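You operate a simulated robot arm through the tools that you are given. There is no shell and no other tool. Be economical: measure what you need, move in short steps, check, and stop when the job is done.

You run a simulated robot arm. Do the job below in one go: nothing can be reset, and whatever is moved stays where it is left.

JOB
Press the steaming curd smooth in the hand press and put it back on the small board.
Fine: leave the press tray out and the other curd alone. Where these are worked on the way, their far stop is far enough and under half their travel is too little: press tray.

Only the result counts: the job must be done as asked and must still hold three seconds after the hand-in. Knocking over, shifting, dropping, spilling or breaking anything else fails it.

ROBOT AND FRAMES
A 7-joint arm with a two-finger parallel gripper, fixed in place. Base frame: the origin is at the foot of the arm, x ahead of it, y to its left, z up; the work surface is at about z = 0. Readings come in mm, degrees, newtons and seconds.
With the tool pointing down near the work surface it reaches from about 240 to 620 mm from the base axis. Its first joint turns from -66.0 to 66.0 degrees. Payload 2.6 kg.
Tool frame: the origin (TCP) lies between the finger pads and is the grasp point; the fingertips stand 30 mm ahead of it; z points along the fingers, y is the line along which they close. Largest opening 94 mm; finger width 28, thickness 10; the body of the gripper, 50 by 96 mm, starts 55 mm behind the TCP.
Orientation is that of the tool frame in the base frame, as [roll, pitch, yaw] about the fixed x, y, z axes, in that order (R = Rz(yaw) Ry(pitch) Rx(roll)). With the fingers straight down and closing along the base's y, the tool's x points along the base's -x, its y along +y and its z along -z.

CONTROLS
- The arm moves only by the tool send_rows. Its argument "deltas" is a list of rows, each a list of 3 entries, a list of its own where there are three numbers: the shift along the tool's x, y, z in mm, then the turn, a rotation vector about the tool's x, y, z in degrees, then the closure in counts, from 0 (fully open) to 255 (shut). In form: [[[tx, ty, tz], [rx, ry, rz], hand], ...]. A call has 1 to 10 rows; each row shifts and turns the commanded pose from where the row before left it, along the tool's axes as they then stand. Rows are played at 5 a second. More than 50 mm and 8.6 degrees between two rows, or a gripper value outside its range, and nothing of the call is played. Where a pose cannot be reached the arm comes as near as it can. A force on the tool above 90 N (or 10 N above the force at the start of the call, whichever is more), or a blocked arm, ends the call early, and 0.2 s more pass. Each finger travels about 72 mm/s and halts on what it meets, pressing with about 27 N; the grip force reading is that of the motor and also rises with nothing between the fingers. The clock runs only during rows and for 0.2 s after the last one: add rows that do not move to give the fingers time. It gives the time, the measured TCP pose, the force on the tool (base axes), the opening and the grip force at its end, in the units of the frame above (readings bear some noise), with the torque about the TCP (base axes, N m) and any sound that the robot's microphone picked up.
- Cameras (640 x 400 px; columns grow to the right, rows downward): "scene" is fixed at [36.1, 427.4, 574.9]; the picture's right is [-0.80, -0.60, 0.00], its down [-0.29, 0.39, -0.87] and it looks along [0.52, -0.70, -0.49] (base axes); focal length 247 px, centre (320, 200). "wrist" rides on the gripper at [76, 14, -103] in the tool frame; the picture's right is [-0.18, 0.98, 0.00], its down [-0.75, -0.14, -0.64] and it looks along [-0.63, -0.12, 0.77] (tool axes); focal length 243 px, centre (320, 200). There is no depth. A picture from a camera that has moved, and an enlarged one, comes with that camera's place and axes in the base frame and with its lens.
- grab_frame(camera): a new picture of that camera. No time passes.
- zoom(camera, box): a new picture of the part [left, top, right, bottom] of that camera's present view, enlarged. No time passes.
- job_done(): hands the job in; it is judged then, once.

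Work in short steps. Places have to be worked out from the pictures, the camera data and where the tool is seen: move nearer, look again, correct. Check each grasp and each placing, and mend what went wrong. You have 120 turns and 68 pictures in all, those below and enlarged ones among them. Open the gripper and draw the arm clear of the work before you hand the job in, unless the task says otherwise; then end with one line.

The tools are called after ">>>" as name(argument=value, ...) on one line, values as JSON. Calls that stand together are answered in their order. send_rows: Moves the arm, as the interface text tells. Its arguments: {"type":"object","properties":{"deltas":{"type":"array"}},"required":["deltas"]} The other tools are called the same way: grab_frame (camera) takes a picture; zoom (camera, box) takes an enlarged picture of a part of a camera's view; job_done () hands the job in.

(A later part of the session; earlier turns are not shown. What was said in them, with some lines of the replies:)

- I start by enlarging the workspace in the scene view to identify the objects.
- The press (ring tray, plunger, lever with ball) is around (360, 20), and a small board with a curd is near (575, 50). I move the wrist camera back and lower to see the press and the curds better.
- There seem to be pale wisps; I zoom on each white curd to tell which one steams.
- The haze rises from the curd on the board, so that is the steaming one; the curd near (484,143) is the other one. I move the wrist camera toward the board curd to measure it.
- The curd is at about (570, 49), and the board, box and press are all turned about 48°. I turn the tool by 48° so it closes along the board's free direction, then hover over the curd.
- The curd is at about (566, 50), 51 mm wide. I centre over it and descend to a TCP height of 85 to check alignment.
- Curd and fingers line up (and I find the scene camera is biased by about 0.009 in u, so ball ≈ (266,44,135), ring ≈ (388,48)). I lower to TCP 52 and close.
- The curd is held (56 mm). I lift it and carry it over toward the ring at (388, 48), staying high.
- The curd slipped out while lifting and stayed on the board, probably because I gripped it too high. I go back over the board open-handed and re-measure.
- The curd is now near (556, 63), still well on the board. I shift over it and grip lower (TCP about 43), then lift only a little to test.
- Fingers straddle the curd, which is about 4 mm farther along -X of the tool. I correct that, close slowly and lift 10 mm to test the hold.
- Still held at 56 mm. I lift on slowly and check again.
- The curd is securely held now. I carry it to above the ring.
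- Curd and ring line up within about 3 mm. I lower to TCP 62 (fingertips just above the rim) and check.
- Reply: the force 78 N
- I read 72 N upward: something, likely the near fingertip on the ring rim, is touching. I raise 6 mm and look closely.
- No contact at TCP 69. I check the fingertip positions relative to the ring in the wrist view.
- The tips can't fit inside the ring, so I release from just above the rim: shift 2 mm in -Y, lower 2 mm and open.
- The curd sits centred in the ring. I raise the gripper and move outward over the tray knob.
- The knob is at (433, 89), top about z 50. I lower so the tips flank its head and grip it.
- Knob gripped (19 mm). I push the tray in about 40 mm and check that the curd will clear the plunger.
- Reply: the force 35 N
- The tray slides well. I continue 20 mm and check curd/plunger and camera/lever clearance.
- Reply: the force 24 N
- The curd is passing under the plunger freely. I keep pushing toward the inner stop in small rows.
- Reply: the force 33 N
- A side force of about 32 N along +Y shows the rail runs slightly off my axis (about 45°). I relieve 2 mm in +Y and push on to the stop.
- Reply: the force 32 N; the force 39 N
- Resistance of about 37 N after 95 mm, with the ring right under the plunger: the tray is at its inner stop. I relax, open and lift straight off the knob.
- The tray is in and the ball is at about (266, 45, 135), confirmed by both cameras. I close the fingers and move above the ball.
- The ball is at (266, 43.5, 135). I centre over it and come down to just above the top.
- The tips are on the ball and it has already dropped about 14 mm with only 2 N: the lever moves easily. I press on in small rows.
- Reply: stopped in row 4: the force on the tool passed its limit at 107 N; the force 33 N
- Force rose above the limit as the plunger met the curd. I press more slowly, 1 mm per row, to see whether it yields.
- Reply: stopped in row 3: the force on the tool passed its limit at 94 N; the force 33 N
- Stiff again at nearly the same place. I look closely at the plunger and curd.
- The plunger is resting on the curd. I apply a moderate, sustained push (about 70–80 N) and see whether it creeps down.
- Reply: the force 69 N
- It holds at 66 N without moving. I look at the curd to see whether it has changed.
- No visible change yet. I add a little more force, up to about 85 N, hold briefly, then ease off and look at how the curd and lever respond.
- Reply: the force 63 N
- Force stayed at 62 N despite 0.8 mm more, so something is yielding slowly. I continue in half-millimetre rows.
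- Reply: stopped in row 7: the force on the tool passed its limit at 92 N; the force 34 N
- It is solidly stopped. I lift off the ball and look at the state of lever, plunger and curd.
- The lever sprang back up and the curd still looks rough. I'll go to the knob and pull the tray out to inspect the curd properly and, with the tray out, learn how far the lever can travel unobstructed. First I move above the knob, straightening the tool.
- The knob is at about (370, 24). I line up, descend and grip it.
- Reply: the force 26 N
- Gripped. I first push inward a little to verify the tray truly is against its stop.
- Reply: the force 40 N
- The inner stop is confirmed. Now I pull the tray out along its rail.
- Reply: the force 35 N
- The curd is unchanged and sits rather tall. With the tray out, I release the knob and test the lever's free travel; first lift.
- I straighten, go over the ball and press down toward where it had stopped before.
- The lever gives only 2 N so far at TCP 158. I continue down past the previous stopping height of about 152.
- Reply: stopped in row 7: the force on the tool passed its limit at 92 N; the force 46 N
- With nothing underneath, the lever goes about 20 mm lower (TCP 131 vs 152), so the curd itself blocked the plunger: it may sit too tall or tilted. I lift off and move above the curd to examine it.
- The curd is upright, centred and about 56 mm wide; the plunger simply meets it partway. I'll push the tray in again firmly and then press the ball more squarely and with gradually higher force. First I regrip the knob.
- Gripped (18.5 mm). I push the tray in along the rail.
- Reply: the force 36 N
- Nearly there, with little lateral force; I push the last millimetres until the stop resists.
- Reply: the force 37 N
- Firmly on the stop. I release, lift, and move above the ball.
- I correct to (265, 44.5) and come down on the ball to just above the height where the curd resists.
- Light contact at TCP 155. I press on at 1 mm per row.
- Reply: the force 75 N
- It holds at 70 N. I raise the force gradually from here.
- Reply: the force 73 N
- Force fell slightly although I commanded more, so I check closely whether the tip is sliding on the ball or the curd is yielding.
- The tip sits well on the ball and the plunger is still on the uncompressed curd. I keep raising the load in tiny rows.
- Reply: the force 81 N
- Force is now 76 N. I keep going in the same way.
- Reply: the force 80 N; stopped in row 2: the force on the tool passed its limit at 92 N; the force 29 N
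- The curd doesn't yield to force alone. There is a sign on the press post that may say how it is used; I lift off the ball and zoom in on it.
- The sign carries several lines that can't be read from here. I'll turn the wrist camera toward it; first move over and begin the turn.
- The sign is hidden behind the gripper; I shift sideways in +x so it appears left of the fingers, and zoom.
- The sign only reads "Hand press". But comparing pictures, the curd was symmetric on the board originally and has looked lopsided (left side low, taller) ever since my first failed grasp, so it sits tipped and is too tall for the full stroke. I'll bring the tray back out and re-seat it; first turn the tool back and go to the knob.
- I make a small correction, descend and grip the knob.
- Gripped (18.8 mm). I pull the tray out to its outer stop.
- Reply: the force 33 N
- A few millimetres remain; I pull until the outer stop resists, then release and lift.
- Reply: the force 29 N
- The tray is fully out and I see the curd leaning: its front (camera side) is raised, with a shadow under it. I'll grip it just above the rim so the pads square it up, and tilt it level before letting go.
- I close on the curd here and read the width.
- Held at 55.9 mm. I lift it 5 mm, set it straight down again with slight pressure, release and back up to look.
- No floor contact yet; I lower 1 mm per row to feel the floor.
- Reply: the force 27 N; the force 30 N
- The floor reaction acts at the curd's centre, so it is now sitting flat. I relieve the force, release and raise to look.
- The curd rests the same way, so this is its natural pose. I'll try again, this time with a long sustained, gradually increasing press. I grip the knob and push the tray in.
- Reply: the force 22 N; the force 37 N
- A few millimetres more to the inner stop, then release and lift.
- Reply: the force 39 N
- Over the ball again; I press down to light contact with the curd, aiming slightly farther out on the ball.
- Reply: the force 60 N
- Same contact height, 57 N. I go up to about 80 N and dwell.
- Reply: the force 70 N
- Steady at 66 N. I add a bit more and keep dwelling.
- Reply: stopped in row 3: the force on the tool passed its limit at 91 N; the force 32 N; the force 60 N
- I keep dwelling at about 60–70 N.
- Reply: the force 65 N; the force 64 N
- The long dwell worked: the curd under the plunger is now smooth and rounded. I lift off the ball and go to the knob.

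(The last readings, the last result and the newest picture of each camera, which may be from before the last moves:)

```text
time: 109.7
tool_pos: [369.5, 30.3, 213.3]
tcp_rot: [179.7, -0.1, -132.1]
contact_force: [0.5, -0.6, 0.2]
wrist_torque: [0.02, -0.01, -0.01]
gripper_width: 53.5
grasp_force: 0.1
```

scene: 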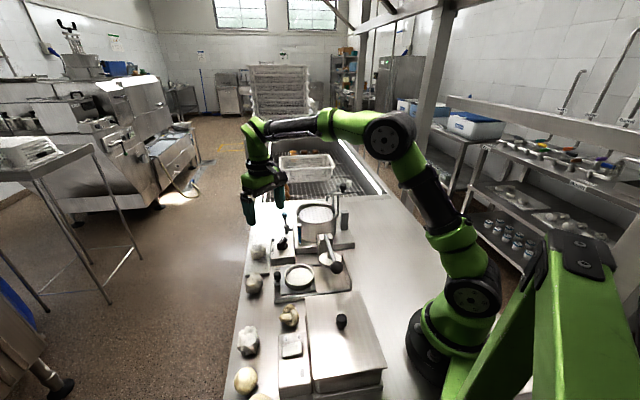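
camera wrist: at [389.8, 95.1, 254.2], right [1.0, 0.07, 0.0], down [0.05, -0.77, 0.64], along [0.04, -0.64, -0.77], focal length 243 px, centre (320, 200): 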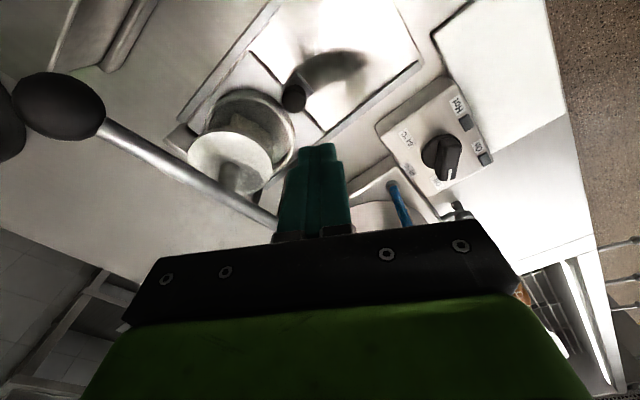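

I align on the knob at (371, 24.5), descend and grip.

>>> send_rows(deltas=[[[2.5, -4.5, 36], [0.3, 0, 0], 110], [[0, 0, 37], [0, 0, 0], 110], [[0, 0, 37], [0, 0, 0], 110], [[0, 0, 36], [0, 0, 0], 110], [[0, 0, 0], [0, 0, 0], 180], [[0, 0, 0], [0, 0, 0], 255], [[0, 0, 0], [0, 0, 0], 255]])

>>> send_rows(deltas=[[[-10, -0.4, 0], [0, 0, 0], 255], [[-10, -0.4, 0], [0, 0, 0], 255], [[-10, -0.4, 0], [0, 0, 0], 255], [[-10, -0.4, 0], [0, 0, 0], 255], [[-10, -0.4, 0], [0, 0, 0], 255], [[-10, -0.4, 0], [0, 0, 0], 255], [[-10, -0.4, 0], [0, 0, 0], 255], [[-10, -0.4, 0], [0, 0, 0], 255], [[-7, -0.2, 0], [0, 0, 0], 255], [[0, 0, 0], [0, 0, 0], 255]])

```text
time: 111.2
tool_pos: [369.0, 22.4, 64.0]
tcp_rot: [179.9, -0.2, -132.1]
contact_force: [-10.7, 12.2, -0.2]
wrist_torque: [0.64, 0.07, 0.1]
gripper_width: 18.8
grasp_force: 45.3
```

```text
time: 113.5
tool_pos: [431.0, 83.0, 63.8]
tcp_rot: [-179.9, -0.2, -132.0]
contact_force: [4.8, -3.7, -27.7]
wrist_torque: [-0.6, 0.24, 0.0]
gripper_width: 18.9
grasp_force: 44.9
```

The tray is nearly out; I pull the last millimetres to the outer stop, release, lift and move back over the ring.

>>> send_rows(deltas=[[[-3, 0, 0], [0, 0, 0], 255], [[-3, 0, 0], [0, 0, 0], 255], [[-3, 0, 0], [0, 0, 0], 255], [[0, 0, 0], [0, 0, 0], 255]])

>>> send_rows(deltas=[[[2, 0, 0], [0, 0, 0], 180], [[0, 0, 0], [0, 0, 0], 110], [[0, 0, -40], [0, 0, 0], 110], [[0, 0, -40], [0, 0, 0], 110], [[20, 0, 0], [0, 0, 0], 0], [[20, 0, 0], [0, 0, 0], 0], [[20, 0, 0], [0, 0, 0], 0], [[0, 0, 0], [0, 0, 0], 0]])

>>> grab_frame(camera="wrist")

```text
time: 114.5
tool_pos: [433.3, 86.6, 64.6]
tcp_rot: [-179.9, -0.7, -132.5]
contact_force: [-23.3, -31.6, 10.7]
wrist_torque: [-0.94, 0.75, 0.02]
gripper_width: 18.7
grasp_force: 45.7
```

```text
time: 116.2
tool_pos: [394.5, 45.6, 143.9]
tcp_rot: [-179.7, -0.1, -132.0]
contact_force: [0.1, -0.3, 0.0]
wrist_torque: [-0.02, -0.05, 0.01]
gripper_width: 94.3
grasp_force: 0.1
```

```text
4 pictures are left
camera wrist: at [332.7, -0.2, 244.5], right [-0.61, 0.8, 0.0], down [0.61, 0.47, 0.64], along [0.51, 0.39, -0.77], focal length 243 px, centre (320, 200)
```

wrist: 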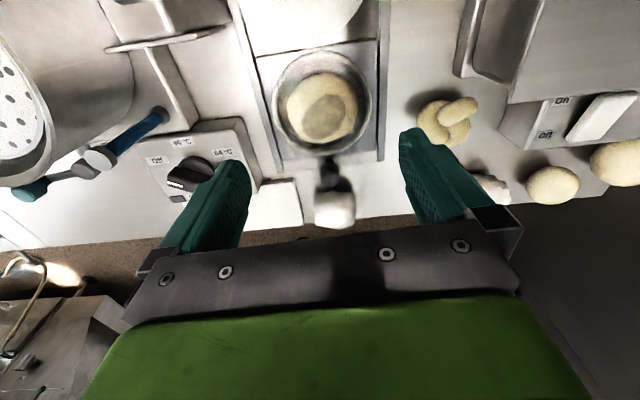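

The curd is smooth and round, and the tray is at its outer stop. I centre on the curd, lower to just above the rim and close on it gently.

>>> send_rows(deltas=[[[5, 1.5, 36], [-0.2, 0, 0], 0], [[0, 0, 35], [0, 0, 0], 0], [[0, 0, 5], [0, 0, 0], 0], [[0, 0, 0], [0, 0, 100], 0]])

```text
refused: row 4 steps farther than a row can; nothing moved
```

I mistyped the last row; I send it again correctly.

>>> send_rows(deltas=[[[5, 1.5, 36], [-0.2, 0, 0], 0], [[0, 0, 35], [0, 0, 0], 0], [[0, 0, 5], [0, 0, 0], 0], [[0, 0, 0], [0, 0, 0], 60], [[0, 0, 0], [0, 0, 0], 110], [[0, 0, 0], [0, 0, 0], 180], [[0, 0, 0], [0, 0, 0], 255], [[0, 0, 0], [0, 0, 0], 255]])

```text
time: 118.0
tool_pos: [390.5, 42.1, 67.9]
tcp_rot: [-180.0, -0.1, -132.0]
contact_force: [0.0, 0.2, -0.8]
wrist_torque: [0.02, 0.0, 0.0]
gripper_width: 56.1
grasp_force: 27.3
```

Gripped at 56 mm. I lift slowly and watch the width.

>>> send_rows(deltas=[[[0, 0, -4], [0, 0, 0], 255], [[0, 0, -6], [0, 0, 0], 255], [[0, 0, -10], [0, 0, 0], 255], [[0, 0, -12], [0, 0, 0], 255], [[0, 0, -12], [0, 0, 0], 255], [[0, 0, -12], [0, 0, 0], 255], [[0, 0, -10], [0, 0, 0], 255], [[0, 0, 0], [0, 0, 0], 255]])

```text
time: 119.8
tool_pos: [388.5, 40.9, 135.0]
tcp_rot: [-179.9, 0.0, -132.1]
contact_force: [-0.2, -0.8, -0.6]
wrist_torque: [0.03, -0.01, 0.01]
gripper_width: 55.8
grasp_force: 26.9
```

Held. I carry it to above the board's centre at about (557, 58).

>>> send_rows(deltas=[[[-20.7, -19, 0], [0, 0, 0], 255], [[-20.7, -19, 0], [0, 0, 0], 255], [[-20.7, -19, 0], [0, 0, 0], 255], [[-20.7, -19, 0], [0, 0, 0], 255], [[-20.7, -19, 0], [0, 0, 0], 255], [[-20.7, -19, 0], [0, 0, 0], 255], [[0, 0, 0], [0, 0, 0], 255]])

>>> zoom(camera="scene", box=[220, 210, 316, 285])

```text
time: 121.5
tool_pos: [557.5, 55.1, 135.3]
tcp_rot: [179.9, -0.2, -131.9]
contact_force: [0.2, -0.1, -0.5]
wrist_torque: [0.02, 0.03, 0.03]
gripper_width: 55.6
grasp_force: 26.7
```

```text
5.33 times, centred on (268, 248) of scene
camera zoom: at [36.1, 427.4, 574.9], right [-0.8, -0.6, 0.0], down [-0.29, 0.39, -0.87], along [0.52, -0.7, -0.49], focal length 1316 px, centre (597, -53)
```

zoom: 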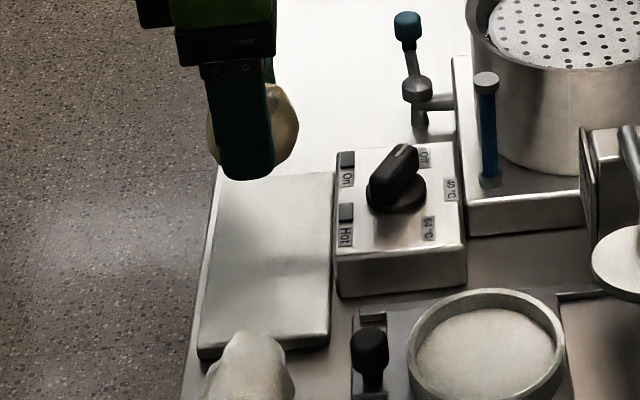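

Board centre is about (560, 55), and the TCP is at (557, 55): good. I lower, then feel for the board.

>>> send_rows(deltas=[[[0, 0, 25], [0, 0, 0], 255], [[0, 0, 25], [0, 0, 0], 255], [[0, 0, 18], [0, 0, 0], 255], [[0, 0, 8], [0, 0, 0], 255], [[0, 0, 3], [0, 0, 0], 255], [[0, 0, 0], [0, 0, 0], 255]])

```text
time: 122.8
tool_pos: [558.9, 58.1, 55.6]
tcp_rot: [179.9, 0.0, -132.1]
contact_force: [-3.4, -0.2, 9.7]
wrist_torque: [-0.05, 0.24, -0.02]
gripper_width: 55.9
grasp_force: 26.8
```

The curd touches the board (10 N). I open slowly and rise straight up.

>>> send_rows(deltas=[[[0, 0, -0.3], [0, 0, 0], 255], [[0, 0, 0], [0, 0, 110], 130]])

```text
refused: row 2 steps farther than a row can; nothing moved
```

Same typing slip; sending the proper rows.

>>> send_rows(deltas=[[[0, 0, 0], [0, 0, 0], 95], [[0, 0, 0], [0, 0, 0], 70], [[0, 0, 0], [0, 0, 0], 30], [[0, 0, 0], [0, 0, 0], 0], [[0, 0, 0], [0, 0, 0], 0], [[0, 0, -20], [0, 0, 0], 0], [[0, 0, -40], [0, 0, 0], 0], [[0, 0, -45], [0, 0, 0], 0], [[0, 0, -45], [0, 0, 0], 0], [[0, 0, 0], [0, 0, 0], 0]])

>>> zoom(camera="scene", box=[220, 210, 348, 290])

```text
time: 125.0
tool_pos: [561.1, 56.5, 207.7]
tcp_rot: [180.0, -0.1, -132.0]
contact_force: [0.2, -0.1, -0.2]
wrist_torque: [-0.02, 0.0, -0.01]
gripper_width: 94.2
grasp_force: 0.1
```

```text
5.00 times, centred on (284, 250) of scene
camera zoom: at [36.1, 427.4, 574.9], right [-0.8, -0.6, 0.0], down [-0.29, 0.39, -0.87], along [0.52, -0.7, -0.49], focal length 1234 px, centre (500, -50)
```

zoom: 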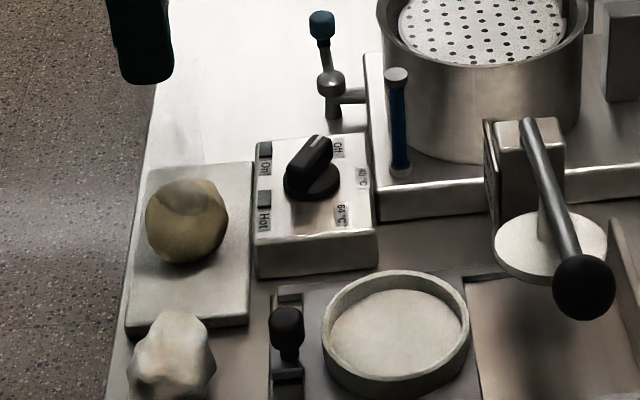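

The smooth curd rests on the small board, the tray is fully out, the other curd is untouched, and the gripper is open and clear. I hand in.

>>> job_done()

```text
The job is handed in.
```

The steaming curd has been pressed smooth and is back on the small board. The press tray is left fully out, and I did not touch the other curd.
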